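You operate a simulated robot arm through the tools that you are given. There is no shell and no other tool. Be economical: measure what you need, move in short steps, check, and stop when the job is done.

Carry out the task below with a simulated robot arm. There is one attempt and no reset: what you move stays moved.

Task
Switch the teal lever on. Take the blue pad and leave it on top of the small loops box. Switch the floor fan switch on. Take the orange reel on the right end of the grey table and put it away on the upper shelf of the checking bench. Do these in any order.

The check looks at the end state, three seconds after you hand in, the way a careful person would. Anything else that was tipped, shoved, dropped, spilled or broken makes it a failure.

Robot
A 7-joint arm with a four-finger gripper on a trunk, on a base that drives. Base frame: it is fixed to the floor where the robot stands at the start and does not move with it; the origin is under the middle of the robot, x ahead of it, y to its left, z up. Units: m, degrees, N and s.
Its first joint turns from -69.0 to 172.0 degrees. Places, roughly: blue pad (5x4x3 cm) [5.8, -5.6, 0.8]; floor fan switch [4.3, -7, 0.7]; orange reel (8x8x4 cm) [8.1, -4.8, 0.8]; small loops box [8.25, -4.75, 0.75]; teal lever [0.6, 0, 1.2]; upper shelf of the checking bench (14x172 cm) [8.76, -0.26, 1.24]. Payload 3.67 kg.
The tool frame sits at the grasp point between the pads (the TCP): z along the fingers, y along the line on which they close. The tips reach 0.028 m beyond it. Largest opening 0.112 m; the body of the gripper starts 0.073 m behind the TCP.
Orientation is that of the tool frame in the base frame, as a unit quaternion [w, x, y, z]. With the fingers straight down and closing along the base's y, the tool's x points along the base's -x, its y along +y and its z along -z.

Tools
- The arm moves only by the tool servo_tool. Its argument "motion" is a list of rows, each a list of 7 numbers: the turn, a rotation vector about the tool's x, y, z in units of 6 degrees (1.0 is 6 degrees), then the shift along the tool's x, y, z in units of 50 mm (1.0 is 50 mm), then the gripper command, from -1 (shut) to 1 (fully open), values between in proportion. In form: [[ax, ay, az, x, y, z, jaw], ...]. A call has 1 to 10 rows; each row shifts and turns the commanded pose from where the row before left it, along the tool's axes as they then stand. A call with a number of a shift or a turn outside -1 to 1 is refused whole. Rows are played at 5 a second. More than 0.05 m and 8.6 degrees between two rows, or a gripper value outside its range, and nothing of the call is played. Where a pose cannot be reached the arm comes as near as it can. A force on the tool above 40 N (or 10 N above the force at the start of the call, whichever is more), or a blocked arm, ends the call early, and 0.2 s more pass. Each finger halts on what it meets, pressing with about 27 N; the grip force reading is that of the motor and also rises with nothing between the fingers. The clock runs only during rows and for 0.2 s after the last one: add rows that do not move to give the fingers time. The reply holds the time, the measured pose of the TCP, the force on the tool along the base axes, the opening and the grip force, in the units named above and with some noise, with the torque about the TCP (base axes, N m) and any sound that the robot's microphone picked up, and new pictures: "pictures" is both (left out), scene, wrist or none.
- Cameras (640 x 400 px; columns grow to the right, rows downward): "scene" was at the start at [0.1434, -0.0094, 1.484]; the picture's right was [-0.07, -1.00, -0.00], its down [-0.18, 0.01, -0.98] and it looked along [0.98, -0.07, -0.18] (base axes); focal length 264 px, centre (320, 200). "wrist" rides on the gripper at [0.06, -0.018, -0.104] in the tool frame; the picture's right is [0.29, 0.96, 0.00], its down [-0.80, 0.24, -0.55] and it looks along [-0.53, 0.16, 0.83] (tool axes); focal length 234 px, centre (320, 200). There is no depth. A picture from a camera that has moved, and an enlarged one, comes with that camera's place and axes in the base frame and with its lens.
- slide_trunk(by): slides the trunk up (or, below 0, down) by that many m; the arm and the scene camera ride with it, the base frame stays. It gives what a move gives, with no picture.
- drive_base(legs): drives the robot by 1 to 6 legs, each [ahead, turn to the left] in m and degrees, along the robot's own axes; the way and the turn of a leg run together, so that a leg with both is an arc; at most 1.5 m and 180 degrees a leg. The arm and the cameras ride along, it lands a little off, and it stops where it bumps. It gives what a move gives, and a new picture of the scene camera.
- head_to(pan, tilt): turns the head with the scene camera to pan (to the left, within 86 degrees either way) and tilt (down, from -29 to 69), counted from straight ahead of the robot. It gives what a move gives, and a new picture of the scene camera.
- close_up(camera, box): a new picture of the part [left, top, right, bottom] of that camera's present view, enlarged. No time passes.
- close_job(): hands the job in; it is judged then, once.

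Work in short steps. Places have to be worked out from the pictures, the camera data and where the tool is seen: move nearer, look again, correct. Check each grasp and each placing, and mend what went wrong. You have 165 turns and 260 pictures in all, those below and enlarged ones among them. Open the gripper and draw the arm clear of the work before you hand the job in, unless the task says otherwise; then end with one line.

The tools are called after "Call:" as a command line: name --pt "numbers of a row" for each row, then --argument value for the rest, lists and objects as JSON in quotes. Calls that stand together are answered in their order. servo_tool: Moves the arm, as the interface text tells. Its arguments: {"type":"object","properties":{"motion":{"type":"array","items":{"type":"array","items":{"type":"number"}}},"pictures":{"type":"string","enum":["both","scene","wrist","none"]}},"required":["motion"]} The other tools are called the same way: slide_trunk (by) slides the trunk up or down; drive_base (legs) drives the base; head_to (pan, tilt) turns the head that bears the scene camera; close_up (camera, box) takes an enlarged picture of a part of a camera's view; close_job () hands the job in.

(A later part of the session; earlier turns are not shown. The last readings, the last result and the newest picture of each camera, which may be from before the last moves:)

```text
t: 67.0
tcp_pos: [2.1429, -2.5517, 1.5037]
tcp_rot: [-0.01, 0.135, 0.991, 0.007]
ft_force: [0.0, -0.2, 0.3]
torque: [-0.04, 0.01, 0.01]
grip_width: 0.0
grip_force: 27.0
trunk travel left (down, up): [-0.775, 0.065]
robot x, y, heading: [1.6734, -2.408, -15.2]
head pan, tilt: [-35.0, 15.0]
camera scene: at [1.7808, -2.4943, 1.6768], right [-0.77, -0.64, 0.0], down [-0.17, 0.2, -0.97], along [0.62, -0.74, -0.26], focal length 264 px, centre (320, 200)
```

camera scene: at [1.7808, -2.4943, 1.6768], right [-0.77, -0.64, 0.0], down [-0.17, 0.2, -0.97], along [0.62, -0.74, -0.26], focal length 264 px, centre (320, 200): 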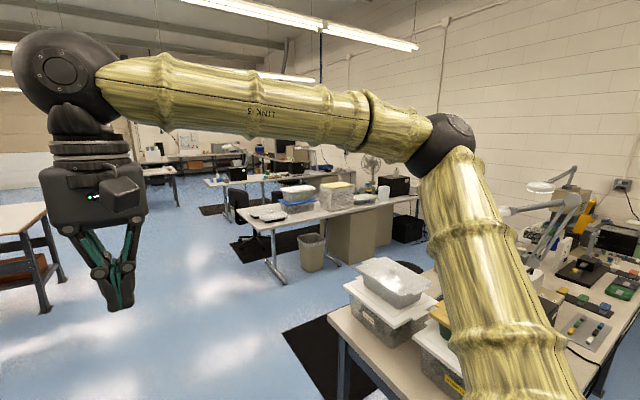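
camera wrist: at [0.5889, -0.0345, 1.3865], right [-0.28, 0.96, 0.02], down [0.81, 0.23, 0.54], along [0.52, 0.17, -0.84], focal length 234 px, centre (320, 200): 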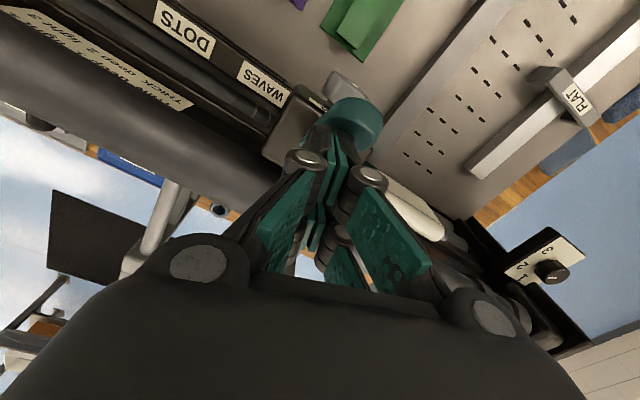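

I zoom on the fan area and the aisle between the two tables.

Call:
close_up --camera "scene" --box '[200, 130, 440, 280]'

Call:
head_to --pan -20 --tilt 25

```text
2.67 times, centred on (320, 205) of scene
camera zoom: at [1.7808, -2.4943, 1.6768], right [-0.77, -0.64, 0.0], down [-0.17, 0.2, -0.97], along [0.62, -0.74, -0.26], focal length 704 px, centre (320, 187)
```

zoom: 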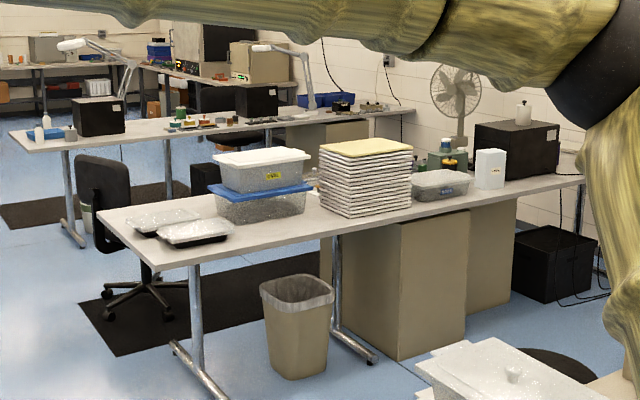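

```text
t: 67.8
tcp_pos: [2.144, -2.553, 1.5046]
tcp_rot: [-0.01, 0.134, 0.991, 0.007]
ft_force: [0.1, 0.1, 0.6]
torque: [0.0, 0.01, -0.06]
grip_width: 0.0001
grip_force: 27.1
trunk travel left (down, up): [-0.775, 0.065]
robot x, y, heading: [1.671, -2.4051, -15.1]
head pan, tilt: [-20.0, 25.0]
camera scene: at [1.7963, -2.4758, 1.6607], right [-0.58, -0.82, 0.0], down [-0.34, 0.24, -0.91], along [0.74, -0.52, -0.42], focal length 264 px, centre (320, 200)
```

scene: 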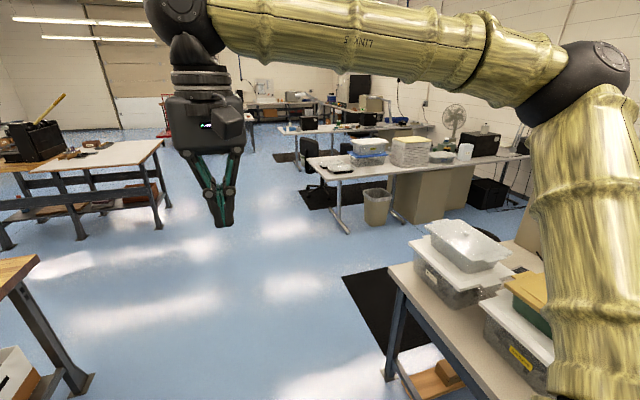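

The fan stands in the aisle behind the second table (T2), with a chair at the aisle's mouth. I drive along the corridor to look into that aisle.

Call:
drive_base --legs '[[0, -2], [1.5, 0], [1.5, 0]]'

Call:
head_to --pan -40 --tilt 25

Call:
head_to --pan -75 --tilt 25

```text
t: 82.6
tcp_pos: [4.9846, -3.4465, 1.5048]
tcp_rot: [-0.01, 0.155, 0.988, 0.007]
ft_force: [-0.7, -0.2, -0.2]
torque: [0.0, -0.02, 0.01]
grip_width: 0.0
grip_force: 27.2
trunk travel left (down, up): [-0.775, 0.065]
robot x, y, heading: [4.5231, -3.2806, -17.6]
head pan, tilt: [-20.0, 25.0]
camera scene: at [4.6423, -3.3554, 1.6606], right [-0.61, -0.79, 0.0], down [-0.34, 0.26, -0.91], along [0.72, -0.55, -0.42], focal length 264 px, centre (320, 200)
```

scene: 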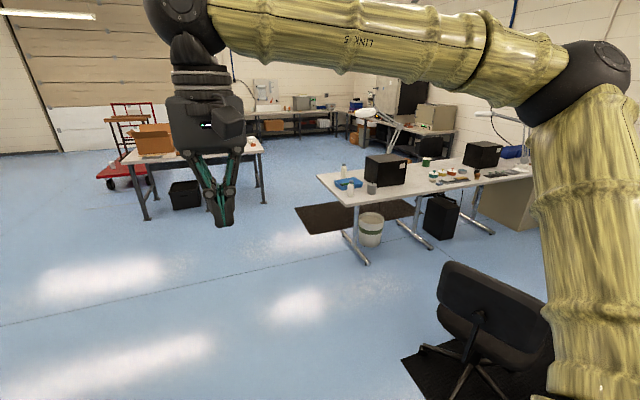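

```text
t: 83.4
tcp_pos: [4.9853, -3.447, 1.5041]
tcp_rot: [-0.011, 0.156, 0.988, 0.007]
ft_force: [-0.3, 0.6, 0.3]
torque: [-0.03, -0.04, -0.04]
grip_width: 0.0
grip_force: 27.1
trunk travel left (down, up): [-0.775, 0.065]
robot x, y, heading: [4.5214, -3.2826, -17.5]
head pan, tilt: [-40.0, 25.0]
camera scene: at [4.6183, -3.3768, 1.6606], right [-0.84, -0.54, 0.0], down [-0.23, 0.36, -0.91], along [0.49, -0.76, -0.42], focal length 264 px, centre (320, 200)
```

scene: 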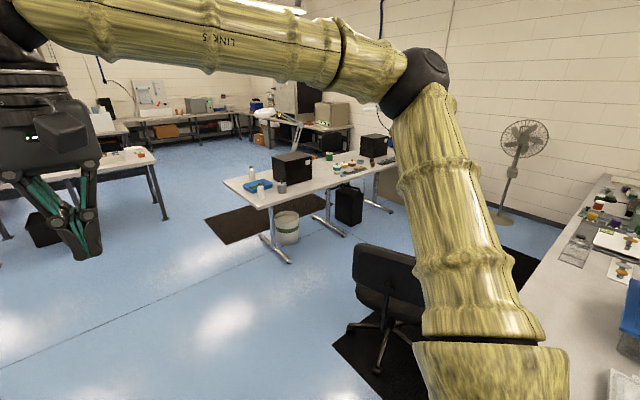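

```text
t: 84.4
tcp_pos: [4.9855, -3.4462, 1.5025]
tcp_rot: [-0.009, 0.156, 0.988, 0.008]
ft_force: [0.3, -1.0, -0.5]
torque: [0.06, 0.0, 0.02]
grip_width: 0.0001
grip_force: 26.8
trunk travel left (down, up): [-0.775, 0.065]
robot x, y, heading: [4.5257, -3.2809, -17.6]
head pan, tilt: [-75.0, 25.0]
camera scene: at [4.5649, -3.3912, 1.6606], right [-1.0, 0.04, 0.0], down [0.02, 0.42, -0.91], along [-0.04, -0.91, -0.42], focal length 264 px, centre (320, 200)
```

scene: 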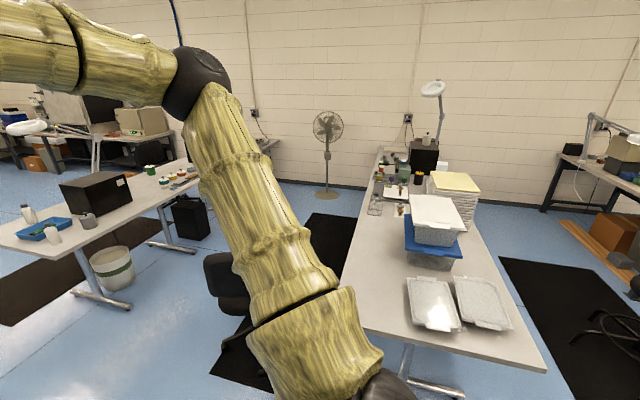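

The aisle between T2 and T3 is about 1.4 m wide with the chair near its mouth. I need the robot's footprint and chair extents.

Call:
head_to --pan -50 --tilt 45

Call:
head_to --pan 60 --tilt 69

```text
t: 85.3
tcp_pos: [4.9848, -3.4474, 1.5042]
tcp_rot: [-0.01, 0.155, 0.988, 0.008]
ft_force: [-0.9, 0.2, 0.6]
torque: [0.01, 0.03, -0.01]
grip_width: 0.0
grip_force: 27.3
trunk travel left (down, up): [-0.775, 0.065]
robot x, y, heading: [4.5236, -3.283, -17.6]
head pan, tilt: [-50.0, 45.0]
camera scene: at [4.5999, -3.3744, 1.6301], right [-0.92, -0.38, 0.0], down [-0.27, 0.65, -0.71], along [0.27, -0.65, -0.71], focal length 264 px, centre (320, 200)
```

scene: 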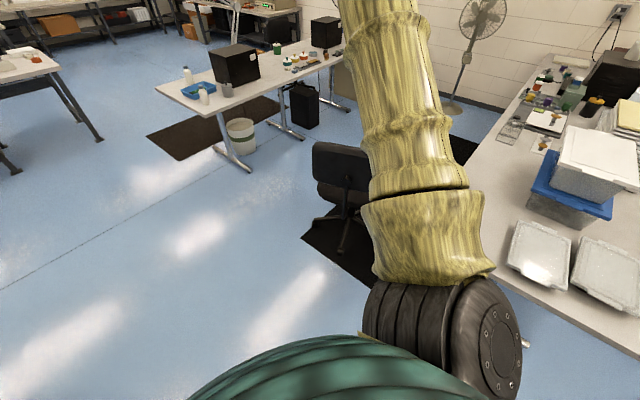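

```text
t: 87.2
tcp_pos: [4.9843, -3.4457, 1.5037]
tcp_rot: [-0.011, 0.155, 0.988, 0.007]
ft_force: [0.3, 0.5, 0.6]
torque: [0.03, -0.01, 0.0]
grip_width: 0.0
grip_force: 27.2
trunk travel left (down, up): [-0.775, 0.065]
robot x, y, heading: [4.5187, -3.2815, -17.4]
head pan, tilt: [60.0, 68.8]
camera scene: at [4.6103, -3.2614, 1.6012], right [0.67, -0.74, 0.0], down [-0.69, -0.63, -0.36], along [0.27, 0.24, -0.93], focal length 264 px, centre (320, 200)
```

scene: 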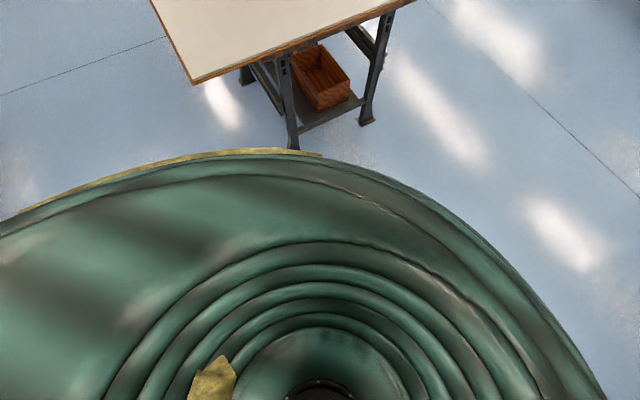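

I need the base's true size before squeezing past the chair, so I extend the arm and turn the wrist camera back toward the robot's base.

Call:
servo_tool --pt "0 0 0 -0.8 0 0.6 -1" --pt "0 0 0 -0.8 0 0.6 -1" --pt "0 0 0 -0.8 0 0.6 -1" --pt "0 0 0 -0.8 0 0.6 -1" --pt "0 0 0 -0.8 0 0.6 -1" --pt "0 0 0 -0.8 0 0.6 -1" --pictures "none"

Call:
servo_tool --pt "0 1 0 0 0 0 -1" --pt "0 1 0 0 0 0 -1" --pt "0 1 0 0 0 0 -1" --pt "0 1 0 0 0 0 -1" --pt "0 1 0 0 0 0 -1" --pt "0 1 0 0 0 0 -1" --pt "0 1 0 0 0 0 -1" --pt "0 1 0 0 0 0 -1" --pt "0 1 0 0 0 0 -1" --pt "0 1 0 0 0 0 -1" --pictures "wrist"

```text
t: 88.6
tcp_pos: [5.2134, -3.5192, 1.3153]
tcp_rot: [-0.011, 0.155, 0.988, 0.008]
ft_force: [0.8, -0.9, -0.2]
torque: [0.01, 0.04, -0.02]
grip_width: 0.0001
grip_force: 27.8
trunk travel left (down, up): [-0.775, 0.065]
robot x, y, heading: [4.5219, -3.2791, -17.8]
head pan, tilt: [60.0, 68.8]
```

```text
t: 90.8
tcp_pos: [5.1755, -3.5059, 1.2878]
tcp_rot: [-0.497, 0.133, 0.853, 0.089]
ft_force: [0.4, -0.2, 0.3]
torque: [0.03, 0.04, -0.05]
grip_width: 0.0
grip_force: 26.8
out of reach, approached as far as the arm can: row 9, 10
trunk travel left (down, up): [-0.775, 0.065]
robot x, y, heading: [4.5184, -3.2819, -17.7]
head pan, tilt: [60.0, 68.8]
camera wrist: at [5.2277, -3.5456, 1.3921], right [0.17, 0.95, 0.27], down [0.91, -0.04, -0.42], along [-0.39, 0.32, -0.87], focal length 234 px, centre (320, 200)
```

wrist: 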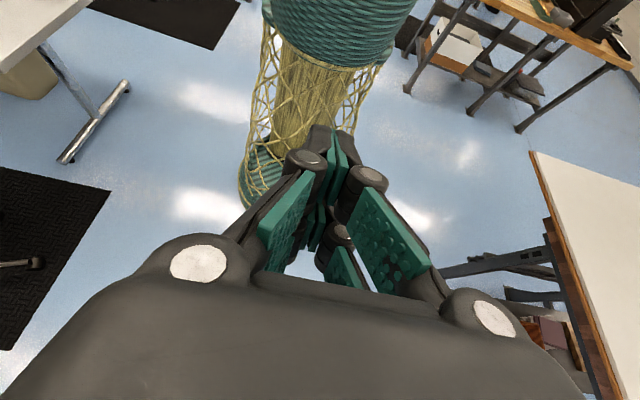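

The base and torso are round columns of about 0.27 m radius, and the gap beside the chair is about 0.74 m, so it fits. I stow the arm again first.

Call:
servo_tool --pt "0 -1 0 0 0 0 -1" --pt "0 -1 0 0 0 0 -1" --pt "0 -1 0 0 0 0 -1" --pt "0 -1 0 0 0 0 -1" --pt "0 -1 0 0 0 0 -1" --pt "0 -1 0 0 0 0 -1" --pt "0 -1 0 0 0 0 -1" --pt "0 -1 0 0 0 0 -1" --pt "0 -1 0 0 0 0 -1" --pt "0 -0.6 0 0 0 0 -1" --pictures "none"

Call:
servo_tool --pt "0 0 0 0.8 0 -0.6 -1" --pt "0 0 0 0.8 0 -0.6 -1" --pt "0 0 0 0.8 0 -0.6 -1" --pt "0 0 0 0.8 0 -0.6 -1" --pt "0 0 0 0.8 0 -0.6 -1" --pt "0 0 0 0.6 0 -0.6 -1" --pictures "none"

Call:
head_to --pan 0 --tilt 35

Call:
drive_base --legs '[[0, -4.3], [1.39, 0], [0, -84]]'

```text
t: 93.0
tcp_pos: [5.1728, -3.5012, 1.2894]
tcp_rot: [-0.03, 0.155, 0.987, 0.011]
ft_force: [-0.2, -0.1, 0.5]
torque: [0.03, -0.02, 0.02]
grip_width: 0.0002
grip_force: 26.9
trunk travel left (down, up): [-0.775, 0.065]
robot x, y, heading: [4.5181, -3.2798, -17.7]
head pan, tilt: [60.0, 68.8]
```

```text
t: 94.4
tcp_pos: [4.9633, -3.4378, 1.4851]
tcp_rot: [-0.031, 0.156, 0.987, 0.01]
ft_force: [0.1, -1.1, -0.8]
torque: [-0.01, -0.02, -0.01]
grip_width: 0.0
grip_force: 26.8
trunk travel left (down, up): [-0.775, 0.065]
robot x, y, heading: [4.5202, -3.2821, -17.6]
head pan, tilt: [60.0, 68.8]
```

```text
t: 95.7
tcp_pos: [4.9665, -3.439, 1.4827]
tcp_rot: [-0.031, 0.156, 0.987, 0.011]
ft_force: [-0.2, 0.4, 0.0]
torque: [-0.03, 0.05, 0.01]
grip_width: 0.0001
grip_force: 27.3
trunk travel left (down, up): [-0.775, 0.065]
robot x, y, heading: [4.5201, -3.2804, -17.7]
head pan, tilt: [0.0, 35.0]
camera scene: at [4.6529, -3.3257, 1.6448], right [-0.3, -0.95, 0.0], down [-0.55, 0.17, -0.82], along [0.78, -0.25, -0.57], focal length 264 px, centre (320, 200)
```

scene: 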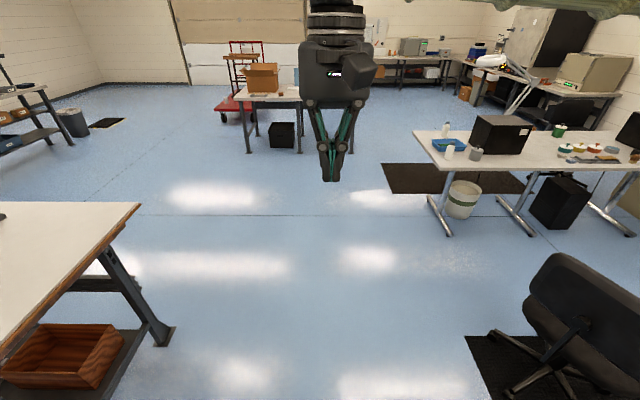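

```text
t: 106.6
tcp_pos: [5.656, -4.2308, 1.4826]
tcp_rot: [-0.014, 0.799, 0.6, 0.029]
ft_force: [-0.1, 0.8, -0.5]
torque: [-0.02, 0.01, 0.03]
grip_width: 0.0003
grip_force: 26.8
trunk travel left (down, up): [-0.775, 0.065]
robot x, y, heading: [5.802, -3.7834, -105.5]
head pan, tilt: [0.0, 35.0]
camera scene: at [5.7623, -3.9169, 1.6449], right [-0.96, 0.27, 0.0], down [0.16, 0.55, -0.82], along [-0.22, -0.79, -0.57], focal length 264 px, centre (320, 200)
```

scene: 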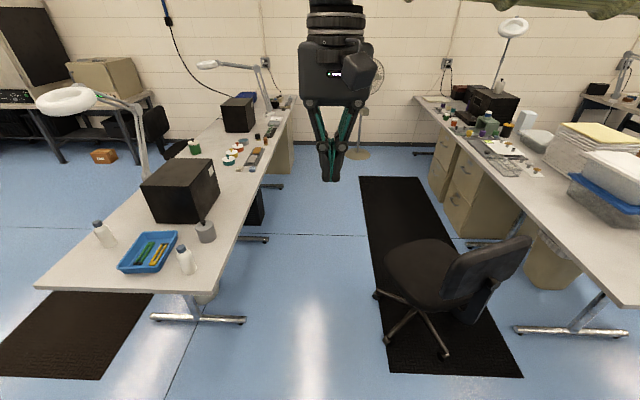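

Clear gap of about 0.87 m centred on x≈5.53 at y=-4.95. I drive through with heading about -104.

Call:
drive_base --legs '[[0, 1.5], [1.4, 0]]'

```text
t: 113.9
tcp_pos: [5.3124, -5.5816, 1.483]
tcp_rot: [-0.014, 0.795, 0.606, 0.029]
ft_force: [-0.2, -0.2, -0.1]
torque: [0.04, 0.0, 0.04]
grip_width: 0.0
grip_force: 26.6
trunk travel left (down, up): [-0.775, 0.065]
robot x, y, heading: [5.4518, -5.1305, -104.6]
head pan, tilt: [0.0, 35.0]
camera scene: at [5.4134, -5.2658, 1.6448], right [-0.97, 0.26, 0.0], down [0.15, 0.55, -0.82], along [-0.21, -0.79, -0.57], focal length 264 px, centre (320, 200)
```

scene: 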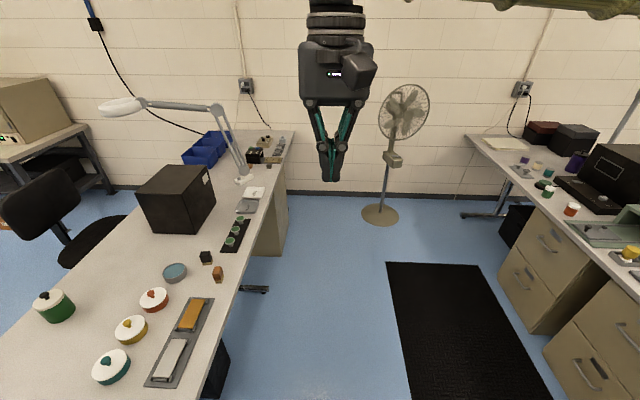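

Through the gap. The fan with its switch box on the pole is visible; I zoom in on it.

Call:
close_up --camera "scene" --box '[350, 80, 450, 180]'

Call:
head_to --pan 35 --tilt 50

```text
4.00 times, centred on (400, 130) of scene
camera zoom: at [5.4134, -5.2658, 1.6448], right [-0.97, 0.26, 0.0], down [0.15, 0.55, -0.82], along [-0.21, -0.79, -0.57], focal length 1056 px, centre (0, 480)
```

zoom: 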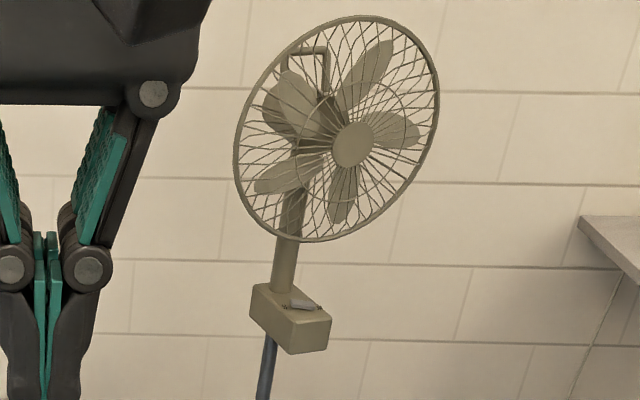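

```text
t: 115.0
tcp_pos: [5.3133, -5.5822, 1.484]
tcp_rot: [-0.014, 0.794, 0.607, 0.03]
ft_force: [0.6, -0.5, 0.5]
torque: [0.0, 0.0, -0.04]
grip_width: 0.0001
grip_force: 27.4
trunk travel left (down, up): [-0.775, 0.065]
robot x, y, heading: [5.4476, -5.1296, -104.8]
head pan, tilt: [35.0, 50.0]
camera scene: at [5.4625, -5.2529, 1.6232], right [-0.94, -0.34, 0.0], down [-0.26, 0.72, -0.64], along [0.22, -0.6, -0.77], focal length 264 px, centre (320, 200)
```

scene: 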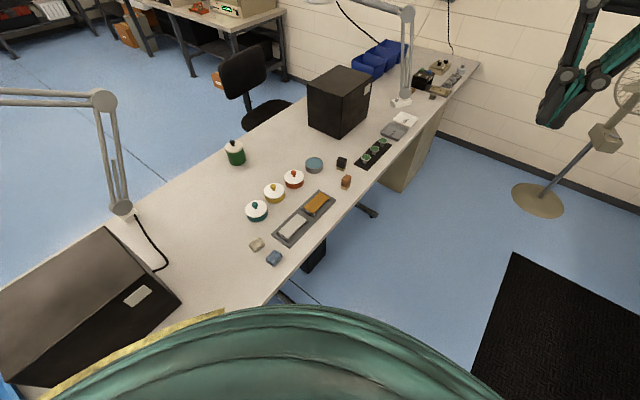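

Blue pad found near (5.77,-5.61). First the fan: I turn toward it and drive to about 0.85 m from the switch.

Call:
drive_base --legs '[[0, -15.2], [1.25, 0]]'

Call:
head_to --pan -10 --tilt 45

```text
t: 122.1
tcp_pos: [4.5781, -6.6075, 1.4826]
tcp_rot: [-0.011, 0.866, 0.498, 0.031]
ft_force: [-0.4, -0.9, -0.1]
torque: [0.03, 0.0, -0.01]
grip_width: 0.0
grip_force: 27.0
trunk travel left (down, up): [-0.775, 0.065]
robot x, y, heading: [4.8263, -6.2028, -119.9]
head pan, tilt: [35.0, 50.0]
camera scene: at [4.8083, -6.3277, 1.6231], right [-1.0, -0.09, 0.0], down [-0.07, 0.76, -0.64], along [0.06, -0.64, -0.77], focal length 264 px, centre (320, 200)
```

scene: 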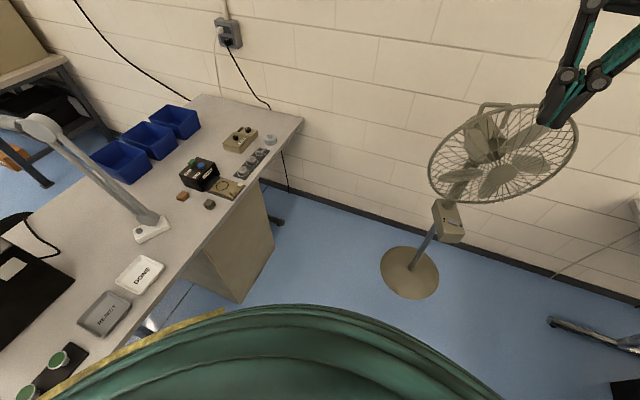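

```text
t: 123.2
tcp_pos: [4.5787, -6.606, 1.4838]
tcp_rot: [-0.011, 0.867, 0.498, 0.031]
ft_force: [-0.4, -0.1, 0.0]
torque: [0.0, 0.01, 0.0]
grip_width: 0.0
grip_force: 27.0
trunk travel left (down, up): [-0.775, 0.065]
robot x, y, heading: [4.8275, -6.2038, -120.0]
head pan, tilt: [-10.0, 45.0]
camera scene: at [4.7495, -6.3131, 1.63], right [-0.77, 0.64, 0.0], down [0.45, 0.54, -0.71], along [-0.45, -0.54, -0.71], focal length 264 px, centre (320, 200)
```

scene: 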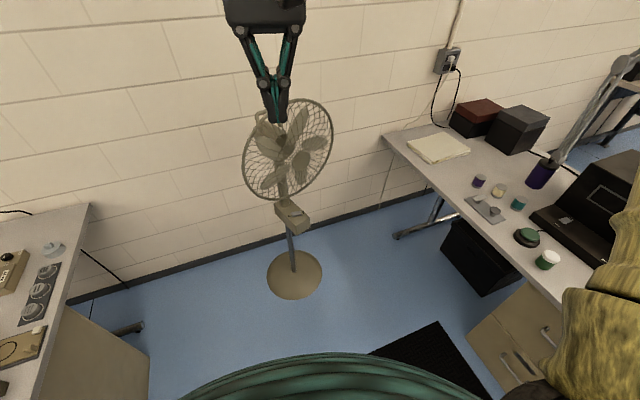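

Call:
close_up --camera "scene" --box '[250, 160, 340, 240]'

```text
5.00 times, centred on (295, 200) of scene
camera zoom: at [4.7495, -6.3131, 1.63], right [-0.77, 0.64, 0.0], down [0.45, 0.54, -0.71], along [-0.45, -0.54, -0.71], focal length 1320 px, centre (445, 200)
```

zoom: 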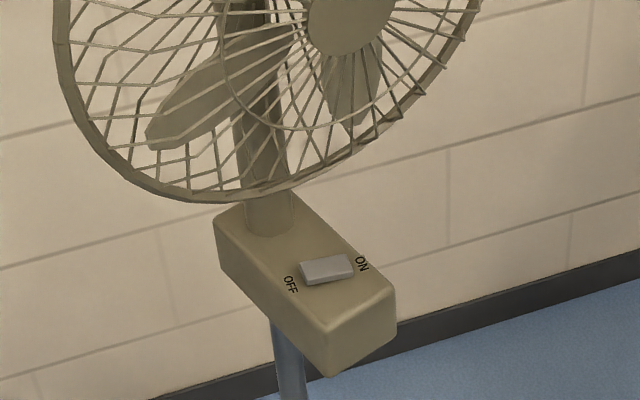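

The rocker lies on top of the box, with "ON" to the right as seen here. I place it near (4.288,-7.045,0.683), with the grille's bottom rim about 15 cm above. I'll come in under the rim with the tool pitched forward, so I lower the trunk first.

Call:
slide_trunk --by -0.4

Call:
servo_tool --pt "0 -1 0 0 0 0 -1" --pt "0 -1 0 0 0 0 -1" --pt "0 -1 0 0 0 0 -1" --pt "0 -1 0 0 0 0 -1" --pt "0 -1 0 0 0 0 -1" --pt "0 -1 0 0 0 0 -1" --pt "0 -1 0 0 0 0 -1" --pt "0 -1 0 0 0 0 -1" --pt "0 -1 0 0 0 0 -1" --pt "0 -1 0 0 0 0 -1" --pictures "both"

```text
t: 127.1
tcp_pos: [4.5775, -6.6072, 1.0827]
tcp_rot: [-0.011, 0.866, 0.498, 0.032]
ft_force: [0.8, -0.4, -0.2]
torque: [-0.01, -0.03, 0.0]
grip_width: 0.0002
grip_force: 28.0
trunk travel left (down, up): [-0.375, 0.465]
robot x, y, heading: [4.8263, -6.203, -119.9]
head pan, tilt: [-10.0, 45.0]
```

```text
t: 129.3
tcp_pos: [4.5782, -6.6063, 1.0832]
tcp_rot: [0.241, 0.765, 0.437, -0.407]
ft_force: [-0.8, 0.8, 0.2]
torque: [0.02, -0.04, -0.04]
grip_width: 0.0001
grip_force: 27.2
trunk travel left (down, up): [-0.375, 0.465]
robot x, y, heading: [4.8321, -6.2054, -119.6]
head pan, tilt: [-10.0, 45.0]
camera scene: at [4.7501, -6.313, 1.2301], right [-0.77, 0.64, 0.0], down [0.45, 0.54, -0.71], along [-0.45, -0.54, -0.71], focal length 264 px, centre (320, 200)
camera wrist: at [4.6243, -6.4937, 1.0921], right [0.91, -0.35, -0.23], down [0.21, -0.1, 0.97], along [-0.36, -0.93, -0.02], focal length 234 px, centre (320, 200)
```

scene: 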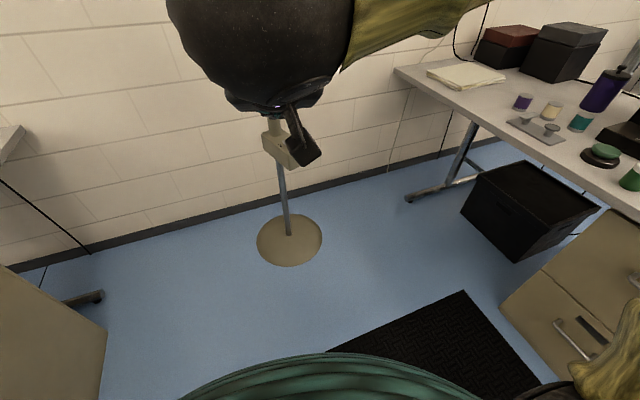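
wrist: 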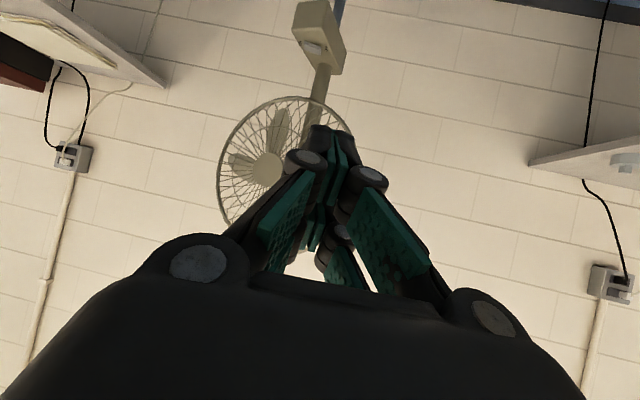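

The pitched tool's camera sees the box and rocker. I lower the tool straight down to z≈0.74 at this standoff.

Call:
servo_tool --pt "0 0 0 0.708 0 0.47 -1" --pt "0 0 0 0.708 0 0.47 -1" --pt "0 0 0 0.708 0 0.47 -1" --pt "0 0 0 0.708 0 0.47 -1" --pt "0 0 0 0.708 0 0.47 -1" --pt "0 0 0 0.708 0 0.47 -1" --pt "0 0 0 0.708 0 0.47 -1" --pt "0 0 0 0.708 0 0.47 -1" --pictures "both"

```text
t: 131.1
tcp_pos: [4.6019, -6.6867, 0.7792]
tcp_rot: [0.24, 0.766, 0.437, -0.406]
ft_force: [0.7, -0.2, -0.1]
torque: [0.02, 0.01, 0.0]
grip_width: 0.0
grip_force: 27.0
out of reach, approached as far as the arm can: row 2, 3, 4, 5, 6
trunk travel left (down, up): [-0.375, 0.465]
robot x, y, heading: [4.8298, -6.2047, -119.8]
head pan, tilt: [-10.0, 45.0]
camera scene: at [4.7509, -6.3132, 1.2302], right [-0.77, 0.64, 0.0], down [0.45, 0.54, -0.71], along [-0.45, -0.54, -0.71], focal length 264 px, centre (320, 200)
camera wrist: at [4.6481, -6.5728, 0.7875], right [0.91, -0.35, -0.23], down [0.21, -0.1, 0.97], along [-0.36, -0.93, -0.02], focal length 234 px, centre (320, 200)
```

scene: 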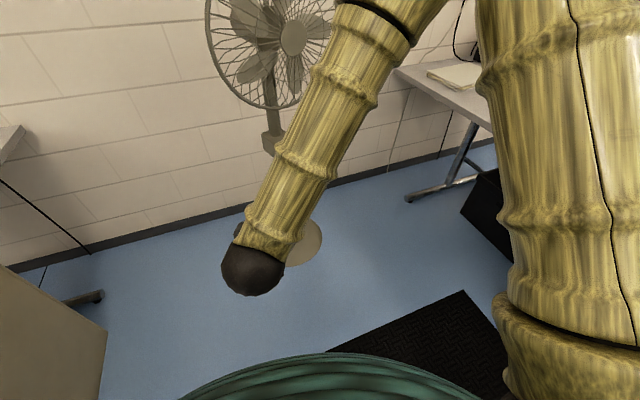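
wrist: 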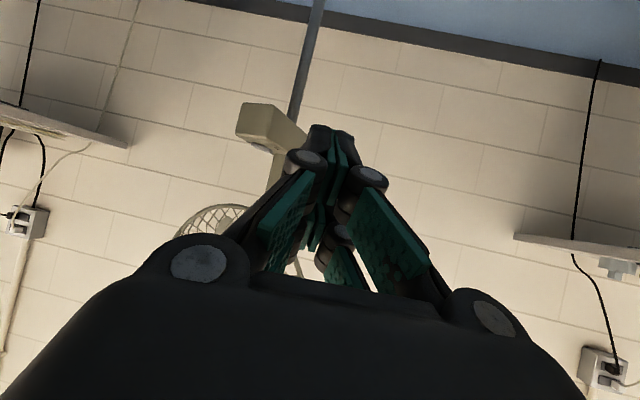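

I zoom in on the box to triangulate the rocker from this low viewpoint.

Call:
close_up --camera "wrist" --box '[210, 80, 330, 180]'

```text
4.00 times, centred on (270, 130) of wrist
camera zoom: at [4.6481, -6.5728, 0.7875], right [0.91, -0.35, -0.23], down [0.21, -0.1, 0.97], along [-0.36, -0.93, -0.02], focal length 937 px, centre (520, 480)
```

zoom: 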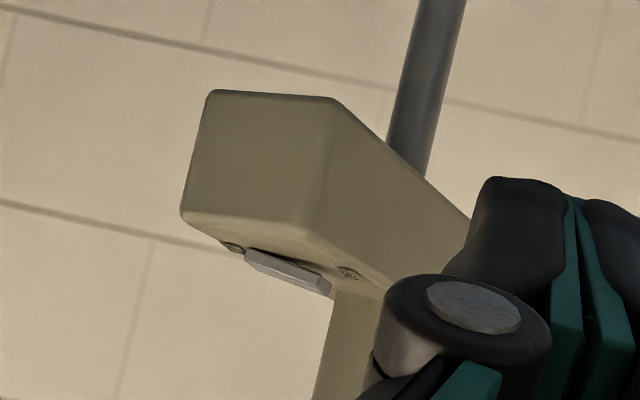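

The rocker's ON end is near (4.275,-7.03,0.69). I make the pitch shallower by 12° for more clearance under the grille, at this safe spot.

Call:
servo_tool --pt "0 -1 0 0 0 0 -1" --pt "0 -1 0 0 0 0 -1" --pt "0 0 0 0 0 0 -1" --pictures "none"

```text
t: 131.9
tcp_pos: [4.6051, -6.6944, 0.7768]
tcp_rot: [0.284, 0.719, 0.409, -0.485]
ft_force: [0.5, 0.7, -0.4]
torque: [0.0, -0.01, -0.03]
grip_width: 0.0001
grip_force: 27.0
out of reach, approached as far as the arm can: row 1
trunk travel left (down, up): [-0.375, 0.465]
robot x, y, heading: [4.827, -6.207, -119.9]
head pan, tilt: [-10.0, 45.0]
```

Now pitch is 21.6°. I advance about 70% of the way toward the point just above the ON end.

Call:
servo_tool --pt "0 0 0 -0.279 -0.239 0.816 -1" --pt "0 0 0 -0.279 -0.239 0.816 -1" --pt "0 0 0 -0.279 -0.239 0.816 -1" --pt "0 0 0 -0.279 -0.239 0.816 -1" --pt "0 0 0 -0.279 -0.239 0.816 -1" --pt "0 0 0 -0.279 -0.239 0.816 -1" --pt "0 0 0 -0.279 -0.239 0.816 -1" --pt "0 0 0 0 0 0 -1" --pictures "both"

```text
t: 133.7
tcp_pos: [4.3792, -6.9112, 0.7592]
tcp_rot: [0.284, 0.719, 0.409, -0.484]
ft_force: [0.0, -0.2, -0.2]
torque: [-0.02, -0.01, -0.01]
grip_width: 0.0003
grip_force: 26.7
trunk travel left (down, up): [-0.375, 0.465]
robot x, y, heading: [4.8267, -6.2053, -120.0]
head pan, tilt: [-10.0, 45.0]
camera scene: at [4.7497, -6.3133, 1.23], right [-0.77, 0.64, 0.0], down [0.45, 0.54, -0.71], along [-0.45, -0.54, -0.71], focal length 264 px, centre (320, 200)
camera wrist: at [4.4255, -6.7992, 0.7423], right [0.88, -0.39, -0.26], down [0.31, 0.08, 0.95], along [-0.35, -0.92, 0.19], focal length 234 px, centre (320, 200)
```

scene: 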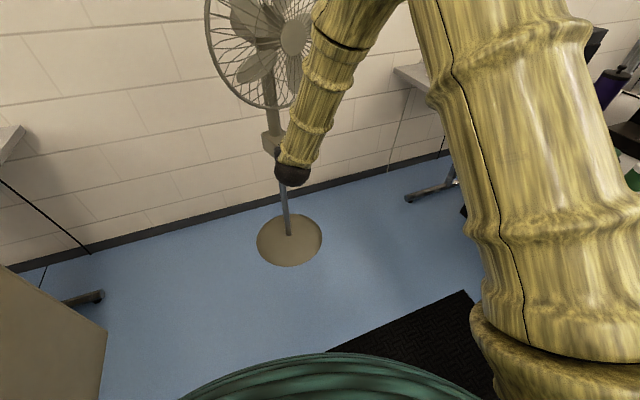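
wrist: 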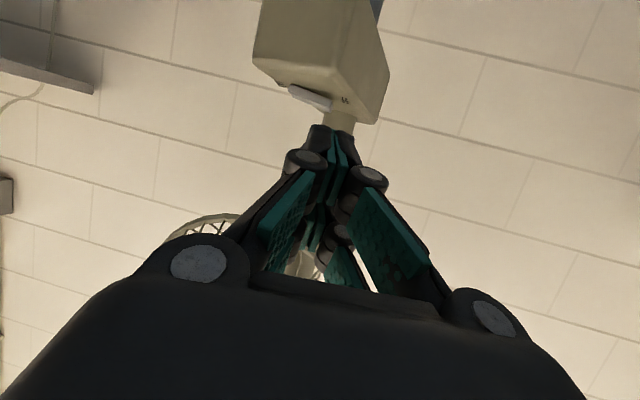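

The ON end consistently solves to about (4.273,-7.027,0.685). I make the last approach to just above it.

Call:
servo_tool --pt "0 0 0 -0.243 -0.203 0.8 -1" --pt "0 0 0 -0.243 -0.203 0.8 -1" --pt "0 0 0 -0.243 -0.203 0.8 -1" --pt "0 0 0 0 0 0 -1" --pictures "both"

Call:
close_up --camera "wrist" --box '[240, 0, 400, 150]'

```text
t: 134.7
tcp_pos: [4.2889, -7.0023, 0.7509]
tcp_rot: [0.284, 0.72, 0.409, -0.484]
ft_force: [0.1, 0.7, -0.1]
torque: [0.01, -0.02, 0.02]
grip_width: 0.0001
grip_force: 26.4
trunk travel left (down, up): [-0.375, 0.465]
robot x, y, heading: [4.8277, -6.2009, -120.0]
head pan, tilt: [-10.0, 45.0]
camera scene: at [4.7497, -6.3133, 1.2301], right [-0.77, 0.64, 0.0], down [0.45, 0.54, -0.71], along [-0.45, -0.54, -0.71], focal length 264 px, centre (320, 200)
camera wrist: at [4.3342, -6.8907, 0.7346], right [0.88, -0.39, -0.26], down [0.31, 0.08, 0.95], along [-0.35, -0.92, 0.19], focal length 234 px, centre (320, 200)
```

scene: 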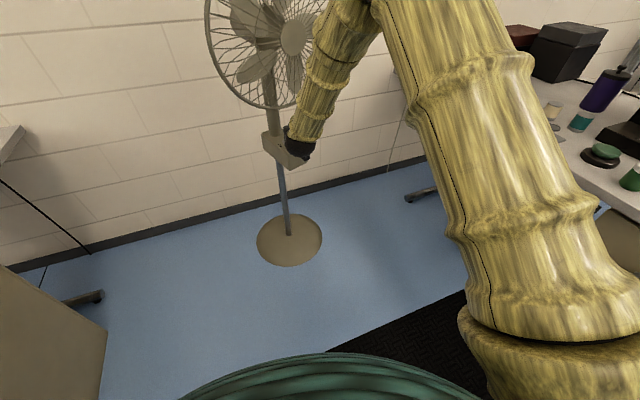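
wrist: 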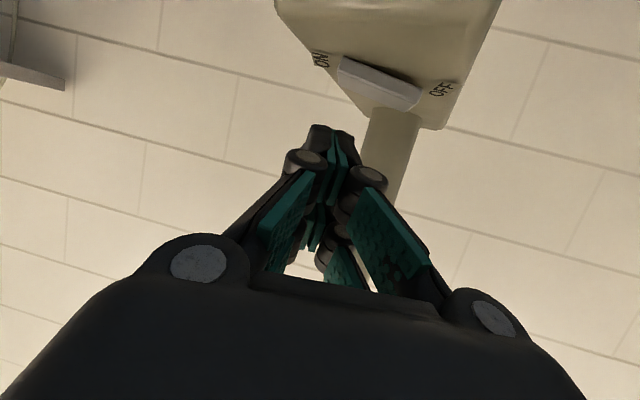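

```text
2.67 times, centred on (320, 75) of wrist
camera zoom: at [4.3342, -6.8907, 0.7346], right [0.88, -0.39, -0.26], down [0.31, 0.08, 0.95], along [-0.35, -0.92, 0.19], focal length 624 px, centre (320, 533)
```

zoom: 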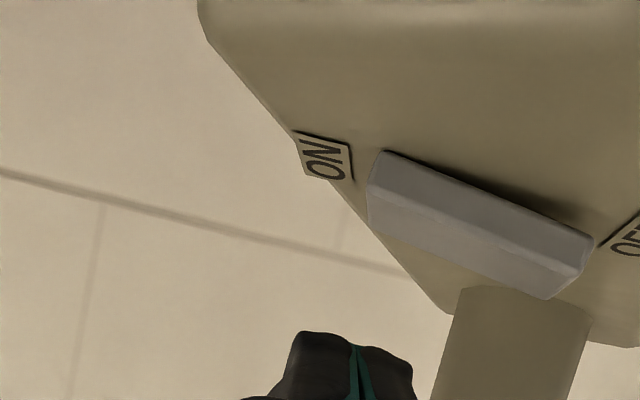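

Fingertips sit above the ON third of the rocker. I press straight down in small steps until contact.

Call:
servo_tool --pt "0 0 0 0.093 0 0.037 -1" --pt "0 0 0 0.093 0 0.037 -1" --pt "0 0 0 0.093 0 0.037 -1" --pt "0 0 0 0.093 0 0.037 -1" --pt "0 0 0 0 0 0 -1" --pictures "wrist"

```text
t: 135.9
tcp_pos: [4.2909, -7.003, 0.7306]
tcp_rot: [0.284, 0.72, 0.408, -0.485]
ft_force: [0.3, -0.4, 0.0]
torque: [0.02, -0.01, 0.02]
grip_width: 0.0
grip_force: 27.2
trunk travel left (down, up): [-0.375, 0.465]
robot x, y, heading: [4.8286, -6.2015, -120.0]
head pan, tilt: [-10.0, 45.0]
camera wrist: at [4.3358, -6.8912, 0.7134], right [0.88, -0.39, -0.26], down [0.31, 0.08, 0.95], along [-0.35, -0.92, 0.19], focal length 234 px, centre (320, 200)
```

wrist: 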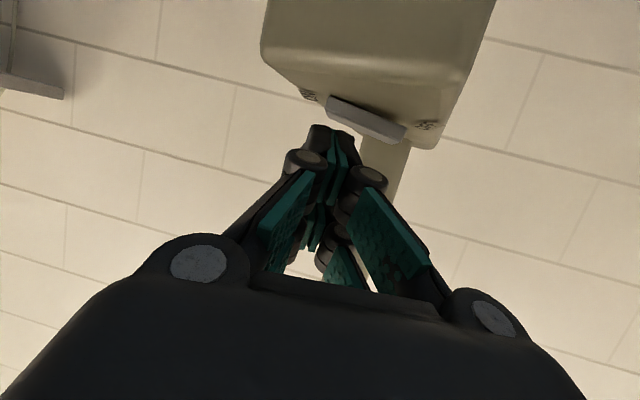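

Nearly touching. I continue down with finer steps.

Call:
servo_tool --pt "0 0 0 0.056 0.02 0.022 -1" --pt "0 0 0 0.056 0.02 0.022 -1" --pt "0 0 0 0.056 0 0.022 -1" --pt "0 0 0 0.056 0 0.022 -1" --pt "0 0 0 0.056 0 0.022 -1" --pt "0 0 0 0 0 0 -1" --pictures "wrist"

```text
t: 137.3
tcp_pos: [4.2918, -7.0039, 0.7187]
tcp_rot: [0.284, 0.719, 0.409, -0.485]
ft_force: [2.2, 10.8, 13.7]
torque: [0.04, -0.05, 0.02]
grip_width: 0.0
grip_force: 27.1
trunk travel left (down, up): [-0.375, 0.465]
robot x, y, heading: [4.8288, -6.2049, -120.1]
head pan, tilt: [-10.0, 45.0]
camera wrist: at [4.3376, -6.8922, 0.7013], right [0.88, -0.39, -0.26], down [0.31, 0.08, 0.95], along [-0.35, -0.92, 0.19], focal length 234 px, centre (320, 200)
```

wrist: 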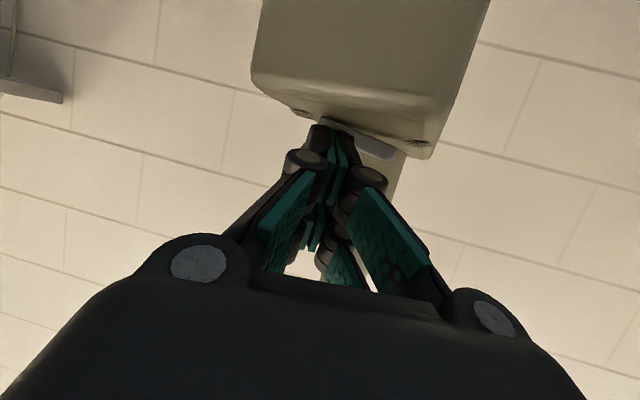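

Contact with about 14 N upward. I check the rocker state up close.

Call:
close_up --camera "wrist" --box '[270, 80, 450, 190]'

```text
3.56 times, centred on (360, 135) of wrist
camera zoom: at [4.3376, -6.8922, 0.7013], right [0.88, -0.39, -0.26], down [0.31, 0.08, 0.95], along [-0.35, -0.92, 0.19], focal length 833 px, centre (178, 431)
```

zoom: 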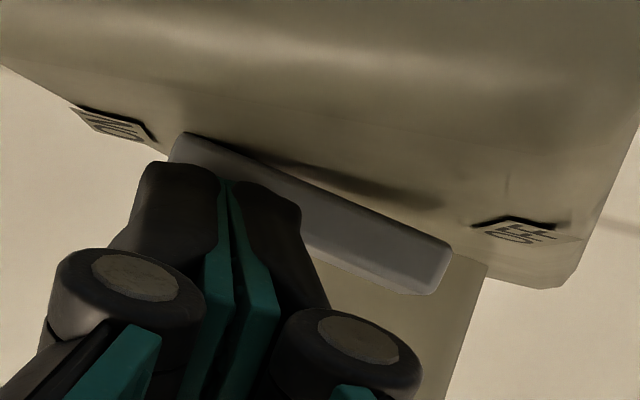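

I back up a little and look at the rocker and at the fan blades.

Call:
servo_tool --pt "0 0 0 -0.4 0 -0.15 -1" --pt "0 0 0 -0.4 0 -0.15 -1" --pt "0 0 0 0 0 0 -1" --pictures "both"

Call:
close_up --camera "wrist" --box '[240, 0, 500, 150]'

```text
t: 138.1
tcp_pos: [4.2904, -7.0061, 0.7601]
tcp_rot: [0.284, 0.72, 0.409, -0.484]
ft_force: [0.6, -0.1, -0.5]
torque: [-0.01, 0.0, -0.01]
grip_width: 0.0002
grip_force: 26.8
trunk travel left (down, up): [-0.375, 0.465]
robot x, y, heading: [4.825, -6.2052, -120.0]
head pan, tilt: [-10.0, 45.0]
camera scene: at [4.7498, -6.3132, 1.23], right [-0.77, 0.64, 0.0], down [0.45, 0.54, -0.71], along [-0.45, -0.54, -0.71], focal length 264 px, centre (320, 200)
camera wrist: at [4.3364, -6.8941, 0.743], right [0.88, -0.39, -0.26], down [0.31, 0.08, 0.95], along [-0.35, -0.92, 0.19], focal length 234 px, centre (320, 200)
```

scene: 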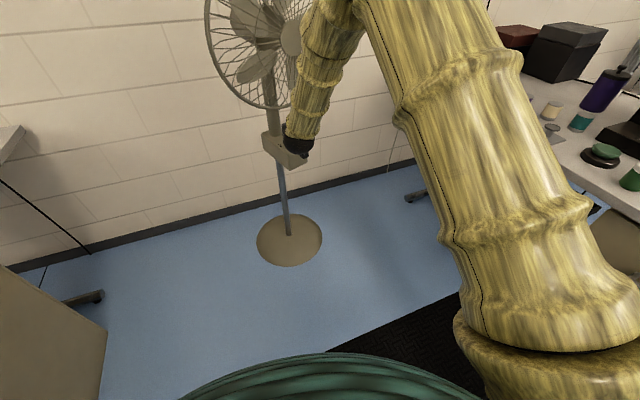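
wrist: 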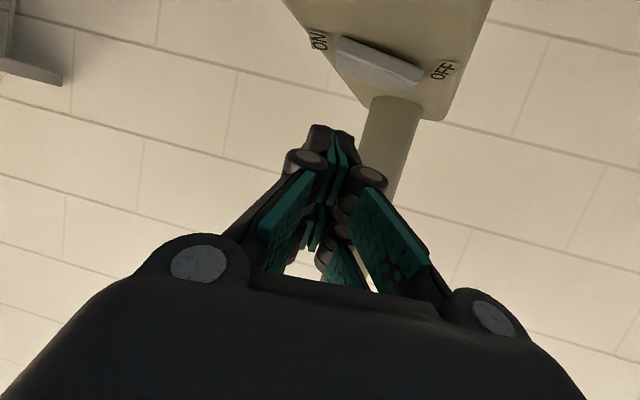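

```text
2.46 times, centred on (370, 75) of wrist
camera zoom: at [4.3364, -6.8941, 0.743], right [0.88, -0.39, -0.26], down [0.31, 0.08, 0.95], along [-0.35, -0.92, 0.19], focal length 576 px, centre (197, 508)
```

zoom: 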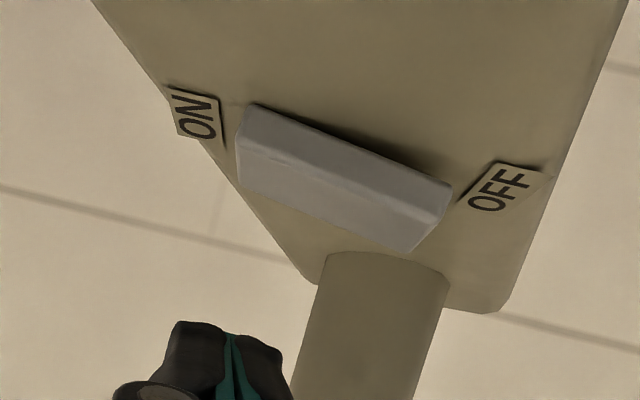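

The side face shows the ON end still raised; the tips had caught the rocker's near side rather than its top. I move 22 mm further forward at this height and then press again.

Call:
servo_tool --pt "0 0 0 -0.162 0.08 0.409 -1" --pt "0 0 0 0 0 0 -1" --pt "0 0 0 0.093 0 0.037 -1" --pt "0 0 0 0.093 0 0.037 -1" --pt "0 0 0 0.093 0 0.037 -1" --pt "0 0 0 0.093 0 0.037 -1" --pt "0 0 0 0.093 0 0.037 -1" --pt "0 0 0 0 0 0 -1" --pictures "wrist"

```text
t: 139.9
tcp_pos: [4.2843, -7.0264, 0.7323]
tcp_rot: [0.284, 0.719, 0.41, -0.484]
ft_force: [0.6, -0.1, -0.8]
torque: [0.02, -0.03, 0.02]
grip_width: 0.0
grip_force: 27.2
trunk travel left (down, up): [-0.375, 0.465]
robot x, y, heading: [4.828, -6.2054, -119.7]
head pan, tilt: [-10.0, 45.0]
camera wrist: at [4.3298, -6.9147, 0.7169], right [0.88, -0.39, -0.26], down [0.31, 0.08, 0.95], along [-0.35, -0.92, 0.19], focal length 234 px, centre (320, 200)
```

wrist: 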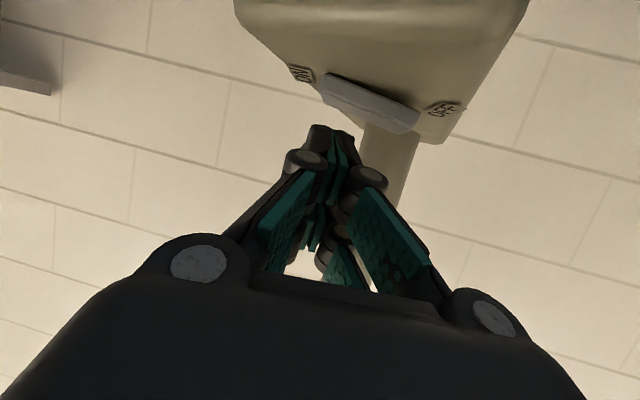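

Not in contact yet at z=0.732; I continue down in 3–4 mm steps.

Call:
servo_tool --pt "0 0 0 0.074 0 0.03 -1" --pt "0 0 0 0.074 0 0.03 -1" --pt "0 0 0 0.074 0 0.03 -1" --pt "0 0 0 0.074 0 0.03 -1" --pt "0 0 0 0 0 0 -1" --pictures "wrist"

Call:
close_up --camera "wrist" --box '[270, 60, 450, 190]'

```text
t: 141.1
tcp_pos: [4.2838, -7.0252, 0.7224]
tcp_rot: [0.285, 0.718, 0.408, -0.487]
ft_force: [-0.6, -0.5, 24.2]
torque: [-0.42, 0.03, -0.02]
grip_width: 0.0
grip_force: 27.3
trunk travel left (down, up): [-0.375, 0.465]
robot x, y, heading: [4.8284, -6.2057, -120.1]
head pan, tilt: [-10.0, 45.0]
camera wrist: at [4.3299, -6.9151, 0.7057], right [0.88, -0.39, -0.26], down [0.31, 0.08, 0.95], along [-0.35, -0.92, 0.19], focal length 234 px, centre (320, 200)
```

wrist: 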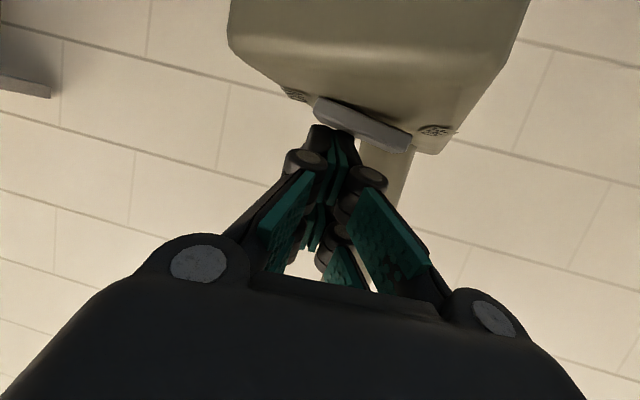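

```text
3.08 times, centred on (360, 125) of wrist
camera zoom: at [4.3299, -6.9151, 0.7057], right [0.88, -0.39, -0.26], down [0.31, 0.08, 0.95], along [-0.35, -0.92, 0.19], focal length 720 px, centre (197, 431)
```

zoom: 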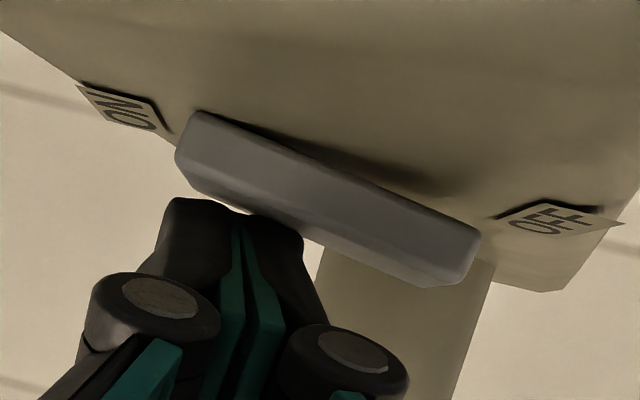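

Now 24 N straight up, so I'm on top of the rocker. I press a bit more.

Call:
servo_tool --pt "0 0 0 0.056 0 0.022 -1" --pt "0 0 0 0.056 0 0.022 -1" --pt "0 0 0 0.056 0 0.022 -1" --pt "0 0 0 0.056 0 0.022 -1" --pictures "none"

Call:
close_up --camera "wrist" --box '[270, 60, 450, 190]'

```text
t: 141.6
tcp_pos: [4.2822, -7.0285, 0.7219]
tcp_rot: [0.287, 0.716, 0.406, -0.49]
ft_force: [-1.4, -1.2, 14.9]
torque: [-0.31, 0.04, -0.04]
grip_width: 0.0
grip_force: 26.9
trunk travel left (down, up): [-0.375, 0.465]
robot x, y, heading: [4.8271, -6.2048, -119.6]
head pan, tilt: [-10.0, 45.0]
stopped in row 2: the force on the tool passed its limit at 42 N (the readings are from after the stop); the commanded pose is now the measured one
```

```text
3.08 times, centred on (360, 125) of wrist
camera zoom: at [4.3284, -6.9172, 0.7046], right [0.88, -0.4, -0.26], down [0.31, 0.09, 0.95], along [-0.35, -0.91, 0.2], focal length 720 px, centre (197, 431)
```

zoom: 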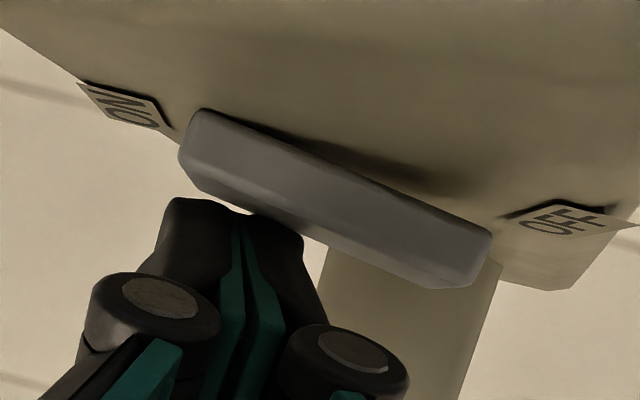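

It's stopped firmly. I lift back to the earlier viewing height to compare the rocker state.

Call:
servo_tool --pt "0 0 0 -0.38 0 -0.15 -1" --pt "0 0 0 -0.2 0 -0.45 -1" --pt "0 0 0 0 0 0 -1" --pictures "none"

Call:
close_up --camera "wrist" --box '[240, 0, 500, 150]'

Call:
close_up --camera "scene" --box '[200, 0, 360, 180]'

```text
t: 142.3
tcp_pos: [4.291, -7.0114, 0.7568]
tcp_rot: [0.286, 0.717, 0.408, -0.487]
ft_force: [-0.9, 0.6, 0.6]
torque: [0.03, 0.0, -0.02]
grip_width: 0.0
grip_force: 26.7
trunk travel left (down, up): [-0.375, 0.465]
robot x, y, heading: [4.8223, -6.2048, -120.0]
head pan, tilt: [-10.0, 45.0]
```

```text
2.46 times, centred on (370, 75) of wrist
camera zoom: at [4.337, -6.9009, 0.7397], right [0.88, -0.4, -0.26], down [0.31, 0.08, 0.95], along [-0.35, -0.92, 0.2], focal length 576 px, centre (197, 508)
```

zoom: 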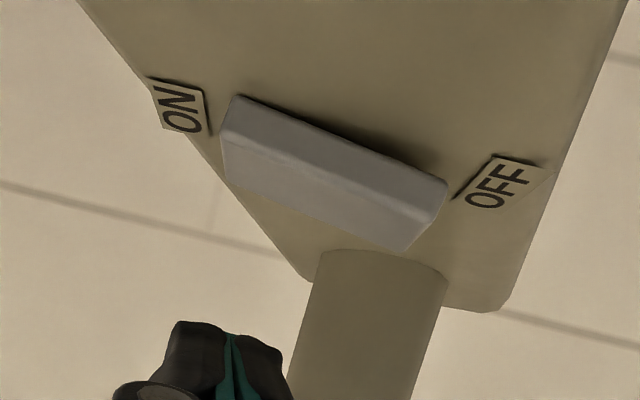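

```text
2.22 times, centred on (280, 90) of scene
camera zoom: at [4.7498, -6.3132, 1.23], right [-0.77, 0.64, 0.0], down [0.45, 0.54, -0.71], along [-0.45, -0.54, -0.71], focal length 587 px, centre (409, 444)
```

zoom: 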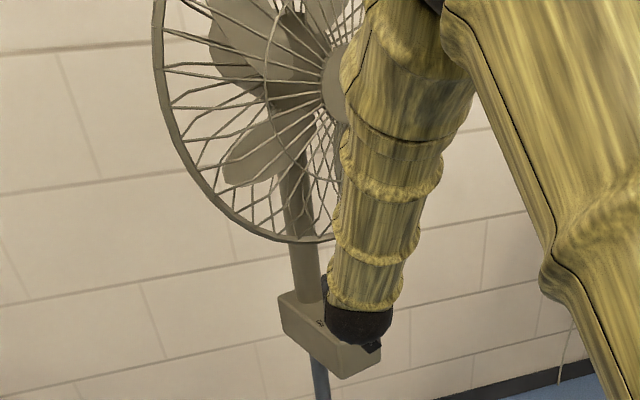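

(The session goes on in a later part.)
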